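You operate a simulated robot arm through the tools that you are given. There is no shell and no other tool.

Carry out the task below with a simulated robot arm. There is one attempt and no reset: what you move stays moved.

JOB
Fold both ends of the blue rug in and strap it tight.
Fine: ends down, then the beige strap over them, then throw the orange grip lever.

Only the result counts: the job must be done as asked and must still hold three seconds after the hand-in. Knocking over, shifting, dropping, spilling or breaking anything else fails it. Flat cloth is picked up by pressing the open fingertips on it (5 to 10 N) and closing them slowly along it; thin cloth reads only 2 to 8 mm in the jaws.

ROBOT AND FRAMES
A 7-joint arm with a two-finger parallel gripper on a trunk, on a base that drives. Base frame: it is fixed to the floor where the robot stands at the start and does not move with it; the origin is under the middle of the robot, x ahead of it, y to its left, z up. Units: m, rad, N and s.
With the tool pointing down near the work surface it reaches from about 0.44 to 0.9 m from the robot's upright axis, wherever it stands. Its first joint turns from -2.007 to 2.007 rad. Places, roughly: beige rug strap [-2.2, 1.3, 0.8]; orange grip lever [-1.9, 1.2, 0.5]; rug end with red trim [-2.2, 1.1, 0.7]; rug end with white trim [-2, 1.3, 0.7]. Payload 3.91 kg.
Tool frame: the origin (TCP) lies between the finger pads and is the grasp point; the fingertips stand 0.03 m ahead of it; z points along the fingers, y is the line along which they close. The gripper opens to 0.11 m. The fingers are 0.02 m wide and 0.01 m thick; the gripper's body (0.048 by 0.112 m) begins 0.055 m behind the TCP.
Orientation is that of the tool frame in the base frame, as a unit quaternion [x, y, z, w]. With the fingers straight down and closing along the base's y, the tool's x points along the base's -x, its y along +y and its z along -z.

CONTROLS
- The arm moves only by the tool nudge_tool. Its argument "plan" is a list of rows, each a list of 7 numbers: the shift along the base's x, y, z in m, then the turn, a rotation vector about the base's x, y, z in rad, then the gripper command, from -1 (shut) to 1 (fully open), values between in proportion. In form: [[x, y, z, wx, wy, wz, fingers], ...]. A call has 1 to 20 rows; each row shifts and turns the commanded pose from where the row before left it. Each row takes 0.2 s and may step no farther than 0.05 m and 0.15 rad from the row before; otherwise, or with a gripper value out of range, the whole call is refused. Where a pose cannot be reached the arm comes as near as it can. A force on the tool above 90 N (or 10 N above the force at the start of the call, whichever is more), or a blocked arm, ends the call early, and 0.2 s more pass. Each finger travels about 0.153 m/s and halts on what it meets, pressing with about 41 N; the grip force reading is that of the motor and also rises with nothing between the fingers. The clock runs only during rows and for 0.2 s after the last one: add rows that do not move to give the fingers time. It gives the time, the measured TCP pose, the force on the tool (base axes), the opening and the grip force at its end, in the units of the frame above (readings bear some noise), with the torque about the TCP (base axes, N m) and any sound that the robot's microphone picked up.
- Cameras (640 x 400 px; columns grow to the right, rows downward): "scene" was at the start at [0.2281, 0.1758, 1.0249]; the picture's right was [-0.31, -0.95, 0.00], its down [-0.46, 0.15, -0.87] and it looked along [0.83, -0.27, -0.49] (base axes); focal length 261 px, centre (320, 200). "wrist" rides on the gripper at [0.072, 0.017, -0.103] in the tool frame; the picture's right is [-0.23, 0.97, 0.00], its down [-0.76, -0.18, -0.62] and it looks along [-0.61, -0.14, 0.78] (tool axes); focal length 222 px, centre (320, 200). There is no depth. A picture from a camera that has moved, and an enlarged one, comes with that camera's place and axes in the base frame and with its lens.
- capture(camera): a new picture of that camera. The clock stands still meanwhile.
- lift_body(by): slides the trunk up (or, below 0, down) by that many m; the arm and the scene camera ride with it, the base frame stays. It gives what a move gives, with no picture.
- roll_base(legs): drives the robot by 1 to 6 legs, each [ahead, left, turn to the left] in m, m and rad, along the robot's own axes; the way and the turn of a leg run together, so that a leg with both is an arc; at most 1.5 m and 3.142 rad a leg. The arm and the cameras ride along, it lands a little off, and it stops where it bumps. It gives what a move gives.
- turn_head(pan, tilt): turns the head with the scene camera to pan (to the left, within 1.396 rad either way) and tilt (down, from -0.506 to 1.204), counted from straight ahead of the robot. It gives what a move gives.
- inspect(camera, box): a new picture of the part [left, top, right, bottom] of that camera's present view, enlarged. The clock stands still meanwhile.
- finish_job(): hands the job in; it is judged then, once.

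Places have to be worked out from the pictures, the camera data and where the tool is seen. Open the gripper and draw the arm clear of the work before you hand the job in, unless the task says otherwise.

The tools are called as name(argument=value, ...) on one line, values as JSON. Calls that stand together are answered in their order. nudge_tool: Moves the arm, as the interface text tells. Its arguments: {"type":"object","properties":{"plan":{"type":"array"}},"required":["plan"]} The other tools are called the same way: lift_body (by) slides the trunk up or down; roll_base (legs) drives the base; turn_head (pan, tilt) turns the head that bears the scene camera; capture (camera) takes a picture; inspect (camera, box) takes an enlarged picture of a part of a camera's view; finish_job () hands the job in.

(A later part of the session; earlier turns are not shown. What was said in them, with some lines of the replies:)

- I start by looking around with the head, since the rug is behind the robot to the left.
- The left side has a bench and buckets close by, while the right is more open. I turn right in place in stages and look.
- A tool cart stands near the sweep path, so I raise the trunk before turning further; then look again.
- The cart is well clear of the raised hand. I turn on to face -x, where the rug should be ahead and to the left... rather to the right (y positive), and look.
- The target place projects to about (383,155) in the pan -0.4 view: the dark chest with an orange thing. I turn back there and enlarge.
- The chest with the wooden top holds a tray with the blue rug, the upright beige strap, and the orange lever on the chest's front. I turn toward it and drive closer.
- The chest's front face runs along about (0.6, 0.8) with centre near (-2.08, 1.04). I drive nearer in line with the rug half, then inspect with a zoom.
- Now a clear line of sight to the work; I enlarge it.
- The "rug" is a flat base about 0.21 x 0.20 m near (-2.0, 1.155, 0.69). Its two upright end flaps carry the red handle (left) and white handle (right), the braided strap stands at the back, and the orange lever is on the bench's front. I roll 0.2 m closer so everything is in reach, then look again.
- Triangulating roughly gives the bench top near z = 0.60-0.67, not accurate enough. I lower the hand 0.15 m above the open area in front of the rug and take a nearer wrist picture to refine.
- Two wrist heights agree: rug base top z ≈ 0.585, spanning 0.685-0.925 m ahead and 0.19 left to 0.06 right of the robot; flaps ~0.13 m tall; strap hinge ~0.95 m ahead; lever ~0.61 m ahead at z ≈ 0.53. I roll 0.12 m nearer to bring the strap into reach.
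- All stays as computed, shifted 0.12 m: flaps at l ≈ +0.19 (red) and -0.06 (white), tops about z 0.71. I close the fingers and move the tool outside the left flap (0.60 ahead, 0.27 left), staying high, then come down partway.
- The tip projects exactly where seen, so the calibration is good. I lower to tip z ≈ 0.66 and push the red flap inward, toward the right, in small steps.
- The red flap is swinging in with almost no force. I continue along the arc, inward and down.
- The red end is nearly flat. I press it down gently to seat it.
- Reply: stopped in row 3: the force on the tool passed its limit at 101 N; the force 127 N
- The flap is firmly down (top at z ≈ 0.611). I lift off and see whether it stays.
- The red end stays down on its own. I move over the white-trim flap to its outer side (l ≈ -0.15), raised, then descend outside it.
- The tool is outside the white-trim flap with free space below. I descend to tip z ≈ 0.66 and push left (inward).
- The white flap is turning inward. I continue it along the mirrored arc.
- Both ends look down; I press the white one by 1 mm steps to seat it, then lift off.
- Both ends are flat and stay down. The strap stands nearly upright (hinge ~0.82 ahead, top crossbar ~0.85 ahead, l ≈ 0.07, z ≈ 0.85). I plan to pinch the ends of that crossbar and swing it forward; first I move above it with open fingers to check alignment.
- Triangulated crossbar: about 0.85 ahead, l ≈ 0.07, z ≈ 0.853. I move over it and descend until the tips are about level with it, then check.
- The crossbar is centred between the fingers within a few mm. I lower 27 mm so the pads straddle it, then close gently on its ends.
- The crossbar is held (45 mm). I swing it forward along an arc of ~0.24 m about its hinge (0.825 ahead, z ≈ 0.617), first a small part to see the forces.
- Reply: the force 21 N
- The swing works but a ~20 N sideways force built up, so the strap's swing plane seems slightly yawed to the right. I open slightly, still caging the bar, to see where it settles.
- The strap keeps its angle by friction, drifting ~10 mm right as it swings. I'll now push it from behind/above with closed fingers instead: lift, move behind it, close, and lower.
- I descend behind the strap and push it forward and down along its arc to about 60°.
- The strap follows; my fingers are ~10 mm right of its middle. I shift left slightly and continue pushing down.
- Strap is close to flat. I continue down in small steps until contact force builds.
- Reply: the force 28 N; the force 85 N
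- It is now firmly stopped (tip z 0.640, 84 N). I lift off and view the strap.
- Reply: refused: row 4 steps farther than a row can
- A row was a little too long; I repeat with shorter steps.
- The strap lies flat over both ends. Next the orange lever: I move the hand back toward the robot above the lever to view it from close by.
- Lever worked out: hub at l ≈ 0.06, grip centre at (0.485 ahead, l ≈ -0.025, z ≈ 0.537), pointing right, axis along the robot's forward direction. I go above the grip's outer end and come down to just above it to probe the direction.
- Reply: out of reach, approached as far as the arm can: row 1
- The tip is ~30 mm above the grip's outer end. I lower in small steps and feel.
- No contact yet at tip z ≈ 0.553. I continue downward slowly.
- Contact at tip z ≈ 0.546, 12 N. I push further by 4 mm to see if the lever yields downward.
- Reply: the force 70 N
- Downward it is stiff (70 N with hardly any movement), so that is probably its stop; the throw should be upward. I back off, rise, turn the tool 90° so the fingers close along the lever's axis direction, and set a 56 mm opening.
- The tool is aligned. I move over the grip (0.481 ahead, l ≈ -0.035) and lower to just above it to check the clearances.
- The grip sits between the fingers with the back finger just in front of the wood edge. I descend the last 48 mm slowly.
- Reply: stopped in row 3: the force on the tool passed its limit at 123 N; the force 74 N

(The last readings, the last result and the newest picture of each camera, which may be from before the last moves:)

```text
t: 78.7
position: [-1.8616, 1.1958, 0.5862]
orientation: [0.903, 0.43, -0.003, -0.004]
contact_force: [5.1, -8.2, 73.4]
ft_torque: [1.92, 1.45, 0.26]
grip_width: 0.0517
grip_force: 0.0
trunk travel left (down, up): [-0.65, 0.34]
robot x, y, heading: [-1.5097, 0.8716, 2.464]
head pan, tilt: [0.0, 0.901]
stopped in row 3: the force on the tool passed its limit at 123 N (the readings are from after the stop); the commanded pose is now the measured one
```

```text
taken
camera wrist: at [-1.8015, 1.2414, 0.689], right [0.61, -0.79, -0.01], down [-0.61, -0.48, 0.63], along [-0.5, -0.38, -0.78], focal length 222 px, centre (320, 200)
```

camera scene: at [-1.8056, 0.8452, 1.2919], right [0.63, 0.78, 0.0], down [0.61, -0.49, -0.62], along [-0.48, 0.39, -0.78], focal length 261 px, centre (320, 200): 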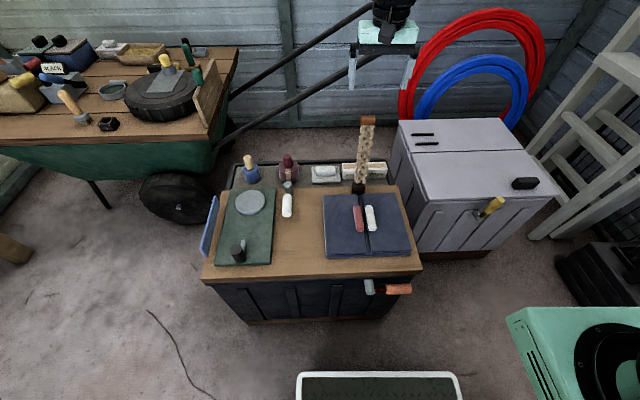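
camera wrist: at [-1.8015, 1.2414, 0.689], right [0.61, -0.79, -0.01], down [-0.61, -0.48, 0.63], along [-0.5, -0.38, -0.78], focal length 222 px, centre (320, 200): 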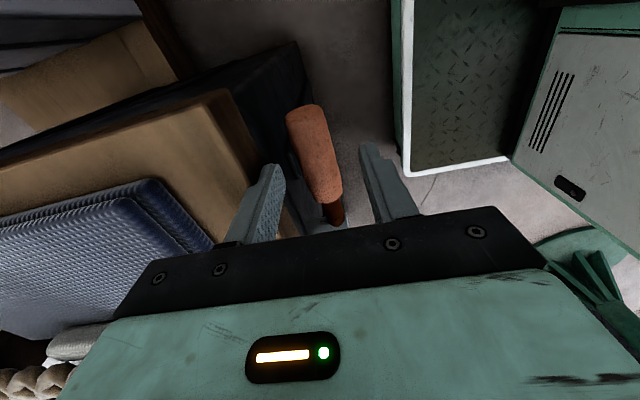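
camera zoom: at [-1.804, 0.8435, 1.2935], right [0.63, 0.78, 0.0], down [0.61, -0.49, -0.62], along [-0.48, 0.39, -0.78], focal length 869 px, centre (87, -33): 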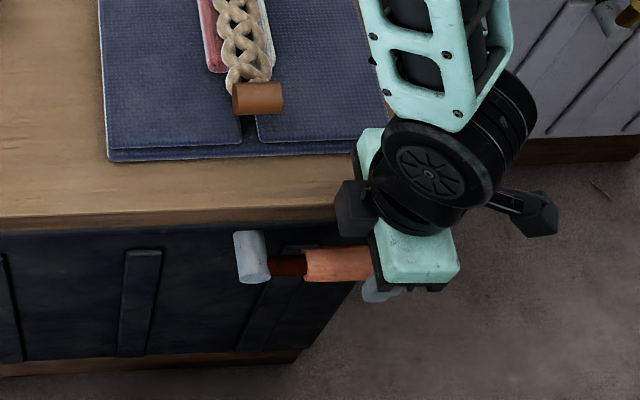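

The back finger landed on the wood edge: too little room there. Instead I'll back the robot 0.2 m, point the closed fingers horizontally forward (parallel to the lever's axis), and lift the lever from beneath. First rise and back off.

nudge_tool(plan=[[0, 0, 0.01, 0, 0, 0, 0.018], [0, 0, 0.05, 0, 0, 0, 0.018], [0, 0, 0.05, 0, 0, 0, 0.018], [0, 0, 0.05, 0, 0, 0, -0.5], [0, 0, 0, 0, 0, 0, -1], [0, 0, 0, 0, 0, 0, -1]])

roll_base(legs=[[-0.22, 0, 0]])

lift_body(by=-0.2)

capture(camera="scene")

```text
t: 80.1
position: [-1.8631, 1.198, 0.7407]
orientation: [0.903, 0.43, -0.003, -0.003]
contact_force: [-0.1, -0.5, 0.2]
ft_torque: [0.0, 0.0, -0.01]
grip_width: 0.0
grip_force: 37.4
trunk travel left (down, up): [-0.65, 0.34]
robot x, y, heading: [-1.5098, 0.865, 2.463]
head pan, tilt: [0.0, 0.901]
```

```text
t: 81.8
position: [-1.694, 1.0613, 0.7395]
orientation: [0.902, 0.431, -0.002, -0.003]
contact_force: [0.3, -0.5, 0.3]
ft_torque: [0.01, 0.0, 0.02]
grip_width: 0.0
grip_force: 37.4
trunk travel left (down, up): [-0.65, 0.34]
robot x, y, heading: [-1.3408, 0.7339, 2.462]
head pan, tilt: [0.0, 0.901]
```

```text
t: 83.9
position: [-1.694, 1.062, 0.5396]
orientation: [0.902, 0.431, -0.003, -0.003]
contact_force: [0.3, -0.1, 0.9]
ft_torque: [-0.01, 0.0, 0.01]
grip_width: 0.0001
grip_force: 38.2
trunk travel left (down, up): [-0.45, 0.54]
robot x, y, heading: [-1.3335, 0.7311, 2.463]
head pan, tilt: [0.0, 0.901]
```

```text
taken
camera scene: at [-1.6364, 0.7083, 1.092], right [0.63, 0.78, 0.0], down [0.61, -0.49, -0.62], along [-0.48, 0.39, -0.78], focal length 261 px, centre (320, 200)
```

scene: 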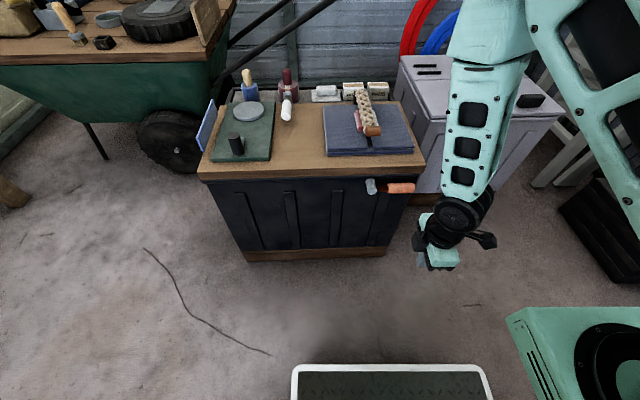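

The robot is back 0.22 m and lower. I now pitch the tool to point forward while easing it ahead 0.1 m, staying short of the lever.

nudge_tool(plan=[[-0.007, 0.0056, 0, 0.0894, 0.1113, 0, -1], [-0.007, 0.0056, 0, 0.0894, 0.1113, 0, -1], [-0.007, 0.0056, 0, 0.0894, 0.1113, 0, -1], [-0.007, 0.0056, 0, 0.0894, 0.1113, 0, -1], [-0.007, 0.0056, 0, 0.0894, 0.1113, 0, -1], [-0.007, 0.0056, 0, 0.0894, 0.1113, 0, -1], [-0.007, 0.0056, 0, 0.0894, 0.1113, 0, -1], [-0.007, 0.0056, 0, 0.0894, 0.1113, 0, -1], [-0.007, 0.0056, 0, 0.0894, 0.1113, 0, -1], [-0.007, 0.0056, 0, 0.0894, 0.1113, 0, -1], [-0.007, 0.0056, 0, 0.0894, 0.1113, 0, -1], [0, 0, 0, 0, 0, 0, -1]])

capture(camera="scene")

capture(camera="wrist")

```text
t: 86.5
position: [-1.7861, 1.1276, 0.5317]
orientation: [-0.635, -0.303, 0.309, 0.64]
contact_force: [-0.7, 0.0, -0.2]
ft_torque: [-0.02, 0.04, -0.01]
grip_width: 0.0
grip_force: 37.6
out of reach, approached as far as the arm can: row 2, 3, 4
trunk travel left (down, up): [-0.45, 0.54]
robot x, y, heading: [-1.3386, 0.7344, 2.461]
head pan, tilt: [0.0, 0.901]
```

```text
taken
camera scene: at [-1.6364, 0.7083, 1.0919], right [0.63, 0.78, 0.0], down [0.61, -0.49, -0.62], along [-0.48, 0.39, -0.78], focal length 261 px, centre (320, 200)
```

scene: 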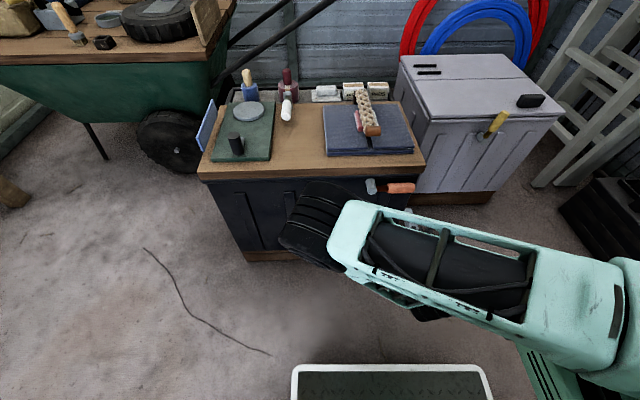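

```text
taken
camera wrist: at [-1.6592, 1.1192, 0.5124], right [-0.15, -0.17, -0.97], down [0.01, -0.98, 0.17], along [-0.99, 0.01, 0.15], focal length 222 px, centre (320, 200)
```

wrist: 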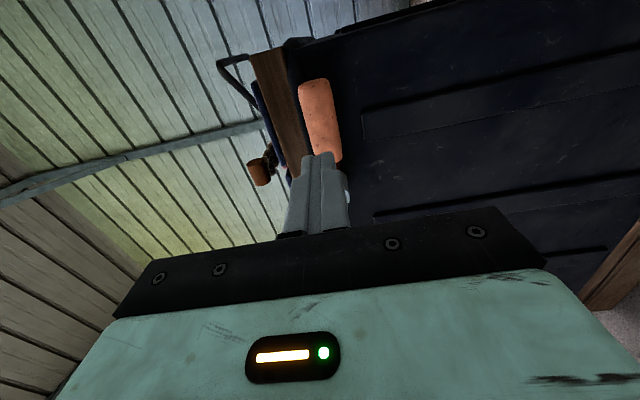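

The fingers now point forward at the lever height, 6 cm short of it. I drop 32 mm, then slide forward so the tips are under the grip's outer end.

nudge_tool(plan=[[0.0075, 0.0094, -0.016, 0, 0, 0, -1], [0, 0, -0.016, 0, 0, 0, -1], [-0.0229, 0.0184, 0, 0, 0, 0, -1], [-0.0229, 0.0184, 0, 0, 0, 0, -1], [-0.0229, 0.0184, 0, 0, 0, 0, -1], [0, 0, 0, 0, 0, 0, -1]])

inspect(camera="scene", box=[330, 120, 470, 240])

capture(camera="wrist")

```text
t: 87.9
position: [-1.8488, 1.1909, 0.4973]
orientation: [-0.636, -0.304, 0.309, 0.639]
contact_force: [0.5, -0.3, -0.2]
ft_torque: [0.01, -0.03, 0.0]
grip_width: 0.0
grip_force: 38.2
trunk travel left (down, up): [-0.45, 0.54]
robot x, y, heading: [-1.3402, 0.7298, 2.46]
head pan, tilt: [0.0, 0.901]
```

```text
3.33 times, centred on (400, 180) of scene
camera zoom: at [-1.6364, 0.7083, 1.0919], right [0.63, 0.78, 0.0], down [0.61, -0.49, -0.62], along [-0.48, 0.39, -0.78], focal length 869 px, centre (53, 267)
```

zoom: 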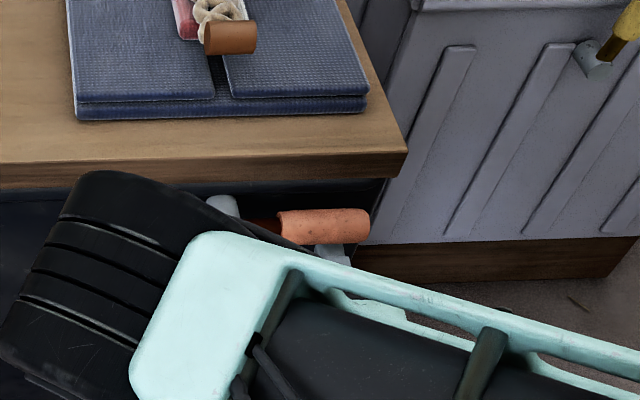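

```text
taken
camera wrist: at [-1.7223, 1.1841, 0.4808], right [-0.15, -0.18, -0.97], down [0.01, -0.98, 0.18], along [-0.99, 0.01, 0.15], focal length 222 px, centre (320, 200)
```

wrist: 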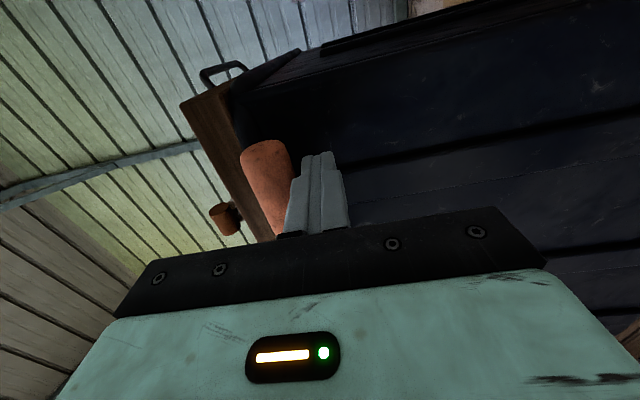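

The fingertips are right beneath the grip. I lift in small steps and feel for the lever yielding upward.

nudge_tool(plan=[[0, 0, 0.008, 0, 0, 0, -1], [0, 0, 0.005, 0, 0, 0, -1], [0, 0, 0.004, 0, 0, 0, -1], [0, 0, 0.004, 0, 0, 0, -1], [0, 0, 0, 0, 0, 0, -1]])

capture(camera="wrist")

```text
t: 89.1
position: [-1.8471, 1.1914, 0.5199]
orientation: [-0.635, -0.304, 0.309, 0.639]
contact_force: [1.8, 1.5, -1.8]
ft_torque: [-0.01, -0.02, -0.01]
grip_width: 0.0001
grip_force: 37.6
trunk travel left (down, up): [-0.45, 0.54]
robot x, y, heading: [-1.3377, 0.736, 2.463]
head pan, tilt: [0.0, 0.901]
```

```text
taken
camera wrist: at [-1.7208, 1.1838, 0.5016], right [-0.15, -0.18, -0.97], down [0.01, -0.98, 0.18], along [-0.99, 0.01, 0.15], focal length 222 px, centre (320, 200)
```

wrist: 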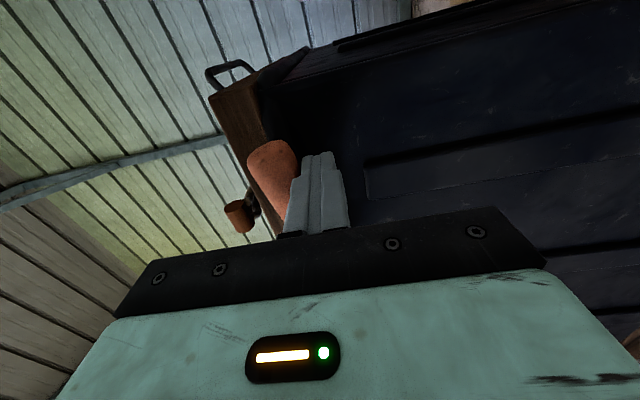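

The lever lifts with only ~2 N, so up is the way. I follow its arc to about 60°.

nudge_tool(plan=[[0, 0, 0.0165, 0, 0, 0, -1], [-0.0019, -0.0023, 0.0255, 0, 0, 0, -1], [-0.0061, -0.0076, 0.024, 0, 0, 0, -1], [-0.0098, -0.0122, 0.02, 0, 0, 0, -1], [0, 0, 0, 0, 0, 0, -1]])

capture(camera="wrist")

inspect(camera="scene", box=[330, 120, 470, 240])

```text
t: 90.3
position: [-1.8656, 1.169, 0.6069]
orientation: [-0.635, -0.305, 0.309, 0.639]
contact_force: [-0.3, 0.7, 0.8]
ft_torque: [0.0, -0.01, 0.01]
grip_width: 0.0
grip_force: 38.2
trunk travel left (down, up): [-0.45, 0.54]
robot x, y, heading: [-1.3412, 0.7272, 2.462]
head pan, tilt: [0.0, 0.901]
```

```text
taken
camera wrist: at [-1.7384, 1.1624, 0.5884], right [-0.15, -0.18, -0.97], down [0.01, -0.98, 0.18], along [-0.99, 0.01, 0.15], focal length 222 px, centre (320, 200)
```

wrist: 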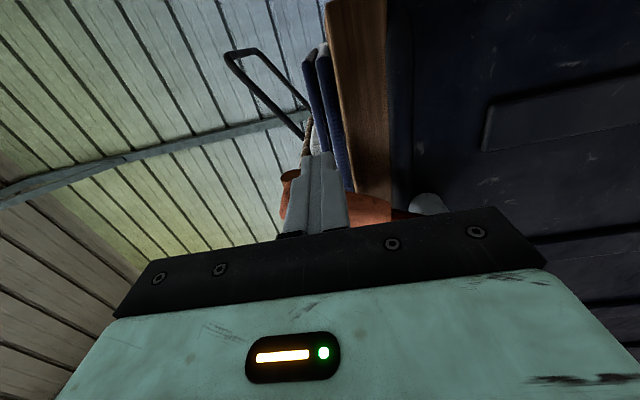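

```text
3.33 times, centred on (400, 180) of scene
camera zoom: at [-1.6364, 0.7083, 1.0919], right [0.63, 0.78, 0.0], down [0.61, -0.49, -0.62], along [-0.48, 0.39, -0.78], focal length 869 px, centre (53, 267)
```

zoom: 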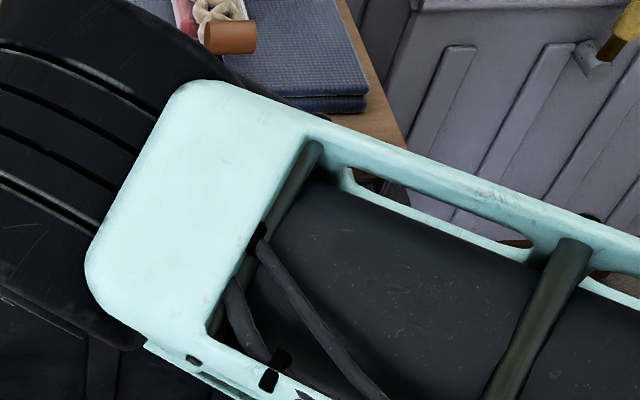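

It follows with no resistance. I continue toward vertical and beyond until a stop or sound.

nudge_tool(plan=[[-0.0125, -0.0156, 0.016, 0, 0, 0, -1], [-0.0075, -0.0094, 0.006, 0, 0, 0, -1], [-0.0075, -0.0094, 0.004, 0, 0, 0, -1], [0, 0, 0, 0, 0, 0, -1]])

capture(camera="wrist")

```text
t: 91.3
position: [-1.8843, 1.1467, 0.6275]
orientation: [0.644, 0.3, -0.294, -0.64]
contact_force: [44.0, 58.4, -33.4]
ft_torque: [-0.11, -0.3, -1.3]
grip_width: 0.0
grip_force: 37.8
trunk travel left (down, up): [-0.45, 0.54]
robot x, y, heading: [-1.334, 0.7312, 2.462]
head pan, tilt: [0.0, 0.901]
```

```text
taken
camera wrist: at [-1.7567, 1.1344, 0.6119], right [-0.14, -0.18, -0.98], down [-0.02, -0.98, 0.18], along [-0.99, 0.04, 0.13], focal length 222 px, centre (320, 200)
```

wrist: 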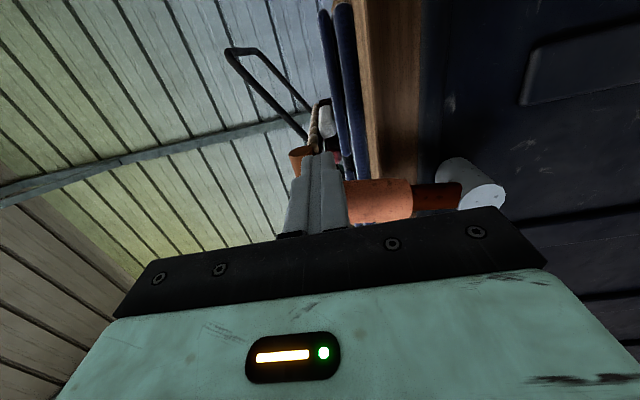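

A firm stop is reached with the lever nearly vertical (~80°). I ease off to the right, withdraw the fingers backward, and look whether it stays.

nudge_tool(plan=[[0.0063, 0.0078, 0, 0, 0, 0, -1], [0.0125, 0.0156, 0, 0, 0, 0, -1], [0.0312, -0.025, 0, 0, 0, 0, -1], [0.0312, -0.025, 0, 0, 0, 0, -1], [0.0234, -0.0188, 0, 0, 0, 0, -1], [0, 0, 0, 0, 0, 0, -1]])

capture(camera="wrist")

capture(camera="scene")

```text
t: 92.7
position: [-1.7876, 1.0908, 0.6311]
orientation: [-0.635, -0.305, 0.309, 0.639]
contact_force: [0.0, 0.7, 0.6]
ft_torque: [0.01, 0.02, 0.02]
grip_width: 0.0
grip_force: 38.0
trunk travel left (down, up): [-0.45, 0.54]
robot x, y, heading: [-1.3422, 0.7317, 2.461]
head pan, tilt: [0.0, 0.901]
```

```text
taken
camera wrist: at [-1.6606, 1.0825, 0.6124], right [-0.15, -0.18, -0.97], down [0.01, -0.98, 0.18], along [-0.99, 0.01, 0.15], focal length 222 px, centre (320, 200)
```

wrist: 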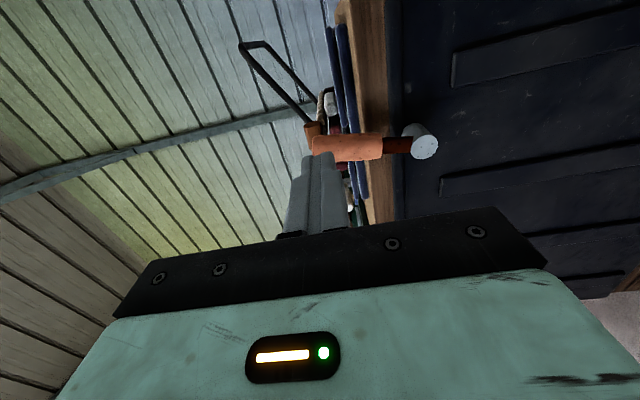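

```text
taken
camera scene: at [-1.6364, 0.7083, 1.0919], right [0.63, 0.78, 0.0], down [0.61, -0.49, -0.62], along [-0.48, 0.39, -0.78], focal length 261 px, centre (320, 200)
```

scene: 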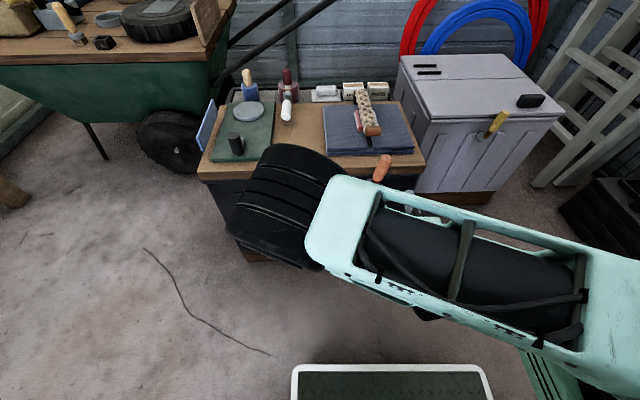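

The lever stays up. I back the robot away with the arm, open the gripper, and inspect the final state.

roll_base(legs=[[-0.25, 0, 0]])

nudge_tool(plan=[[0.0063, 0.0078, 0, 0, 0, 0, 1], [0, 0, 0, 0, 0, 0, 1], [0, 0, 0, 0, 0, 0, 1]])

turn_head(pan=-0.05, tilt=0.65)

inspect(camera="scene", box=[250, 100, 470, 240])

inspect(camera="wrist", box=[240, 40, 480, 220])

```text
t: 94.6
position: [-1.5893, 0.9348, 0.631]
orientation: [-0.636, -0.302, 0.307, 0.64]
contact_force: [-0.7, 0.2, 0.6]
ft_torque: [-0.03, 0.01, 0.0]
grip_width: 0.0
grip_force: 37.7
trunk travel left (down, up): [-0.45, 0.54]
robot x, y, heading: [-1.1417, 0.5735, 2.454]
head pan, tilt: [0.0, 0.901]
```

```text
t: 95.4
position: [-1.5826, 0.9413, 0.6305]
orientation: [-0.637, -0.303, 0.306, 0.639]
contact_force: [0.3, -1.2, 0.1]
ft_torque: [-0.02, 0.0, 0.0]
grip_width: 0.1101
grip_force: 0.0
trunk travel left (down, up): [-0.45, 0.54]
robot x, y, heading: [-1.1398, 0.5694, 2.459]
head pan, tilt: [0.0, 0.901]
```

```text
t: 96.2
position: [-1.5824, 0.9419, 0.6308]
orientation: [-0.636, -0.302, 0.307, 0.64]
contact_force: [0.2, 0.1, 0.4]
ft_torque: [0.03, 0.01, -0.02]
grip_width: 0.11
grip_force: 0.1
trunk travel left (down, up): [-0.45, 0.54]
robot x, y, heading: [-1.1402, 0.5738, 2.463]
head pan, tilt: [-0.051, 0.649]
```

```text
2.86 times, centred on (360, 170) of scene
camera zoom: at [-1.4455, 0.5609, 1.1124], right [0.67, 0.74, 0.0], down [0.45, -0.41, -0.8], along [-0.59, 0.53, -0.61], focal length 745 px, centre (206, 286)
```

zoom: 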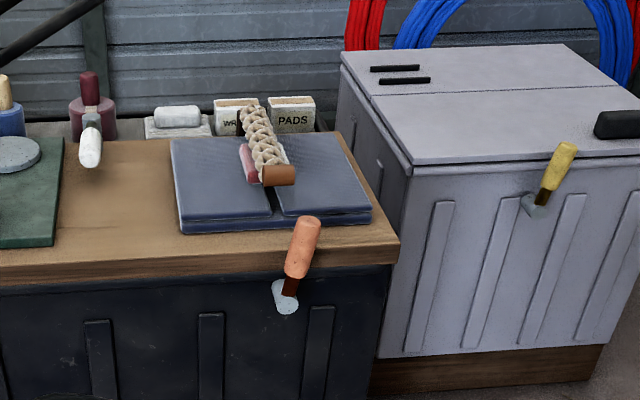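

```text
2.22 times, centred on (360, 130) of wrist
camera zoom: at [-1.4557, 0.9328, 0.6121], right [-0.15, -0.17, -0.97], down [0.01, -0.98, 0.18], along [-0.99, 0.02, 0.15], focal length 494 px, centre (231, 356)
```

zoom: 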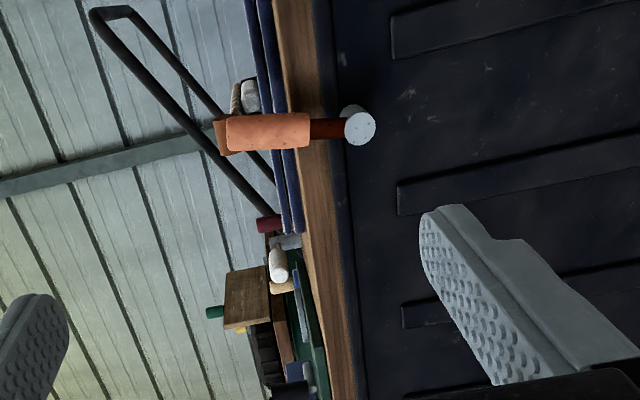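

Everything looks right; I zoom once more at the strap edge-on to confirm it lies flat before handing in.

inspect(camera="wrist", box=[320, 60, 400, 120])

inspect(camera="scene", box=[300, 120, 390, 200])

```text
6.67 times, centred on (360, 90) of wrist
camera zoom: at [-1.4557, 0.9328, 0.6121], right [-0.15, -0.17, -0.97], down [0.01, -0.98, 0.18], along [-0.99, 0.02, 0.15], focal length 1481 px, centre (53, 933)
```

zoom: 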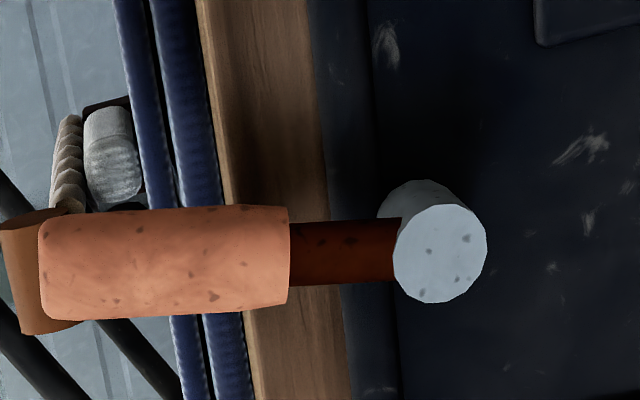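

```text
5.00 times, centred on (345, 160) of scene
camera zoom: at [-1.4455, 0.5609, 1.1124], right [0.67, 0.74, 0.0], down [0.45, -0.41, -0.8], along [-0.59, 0.53, -0.61], focal length 1304 px, centre (195, 400)
```

zoom: 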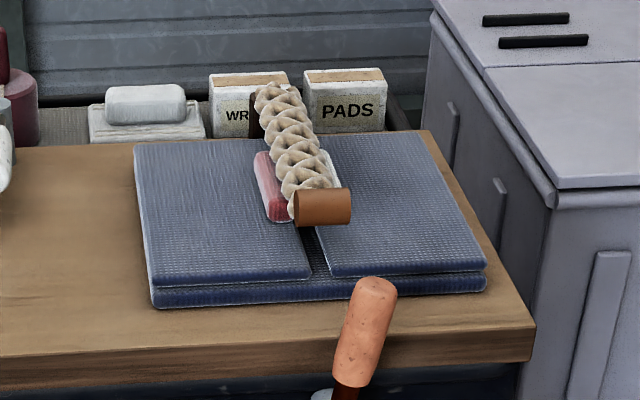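

The ends are flat, and the strap lies just above both handles at its stop. The lever has been thrown to its stop and stays there, and the arm is open and clear. I hand in the job.

finish_job()

```text
The job is handed in.
```

I folded both rug ends down, laid the beige strap over them, and threw the orange lever up. The job is handed in, but I haven't seen the verdict.

- **Rug ends:** the red-trim end, then the white-trim end, were folded in flat. Both stayed down once I let go.
- **Strap:** it is swung forward over both ends and was pressed down until it stopped. In the last close-up it lies just above the two end handles.
- **Lever:** it would not move down, so I lifted it from below to a firm stop at about 80°. It stayed there after I let go. I heard no click or other sound when it reached the stop.

While reaching for the lever, one fingertip pressed briefly on the front edge of the wooden top. I saw no mark, and nothing else was knocked or moved. The arm is backed clear with the gripper open.
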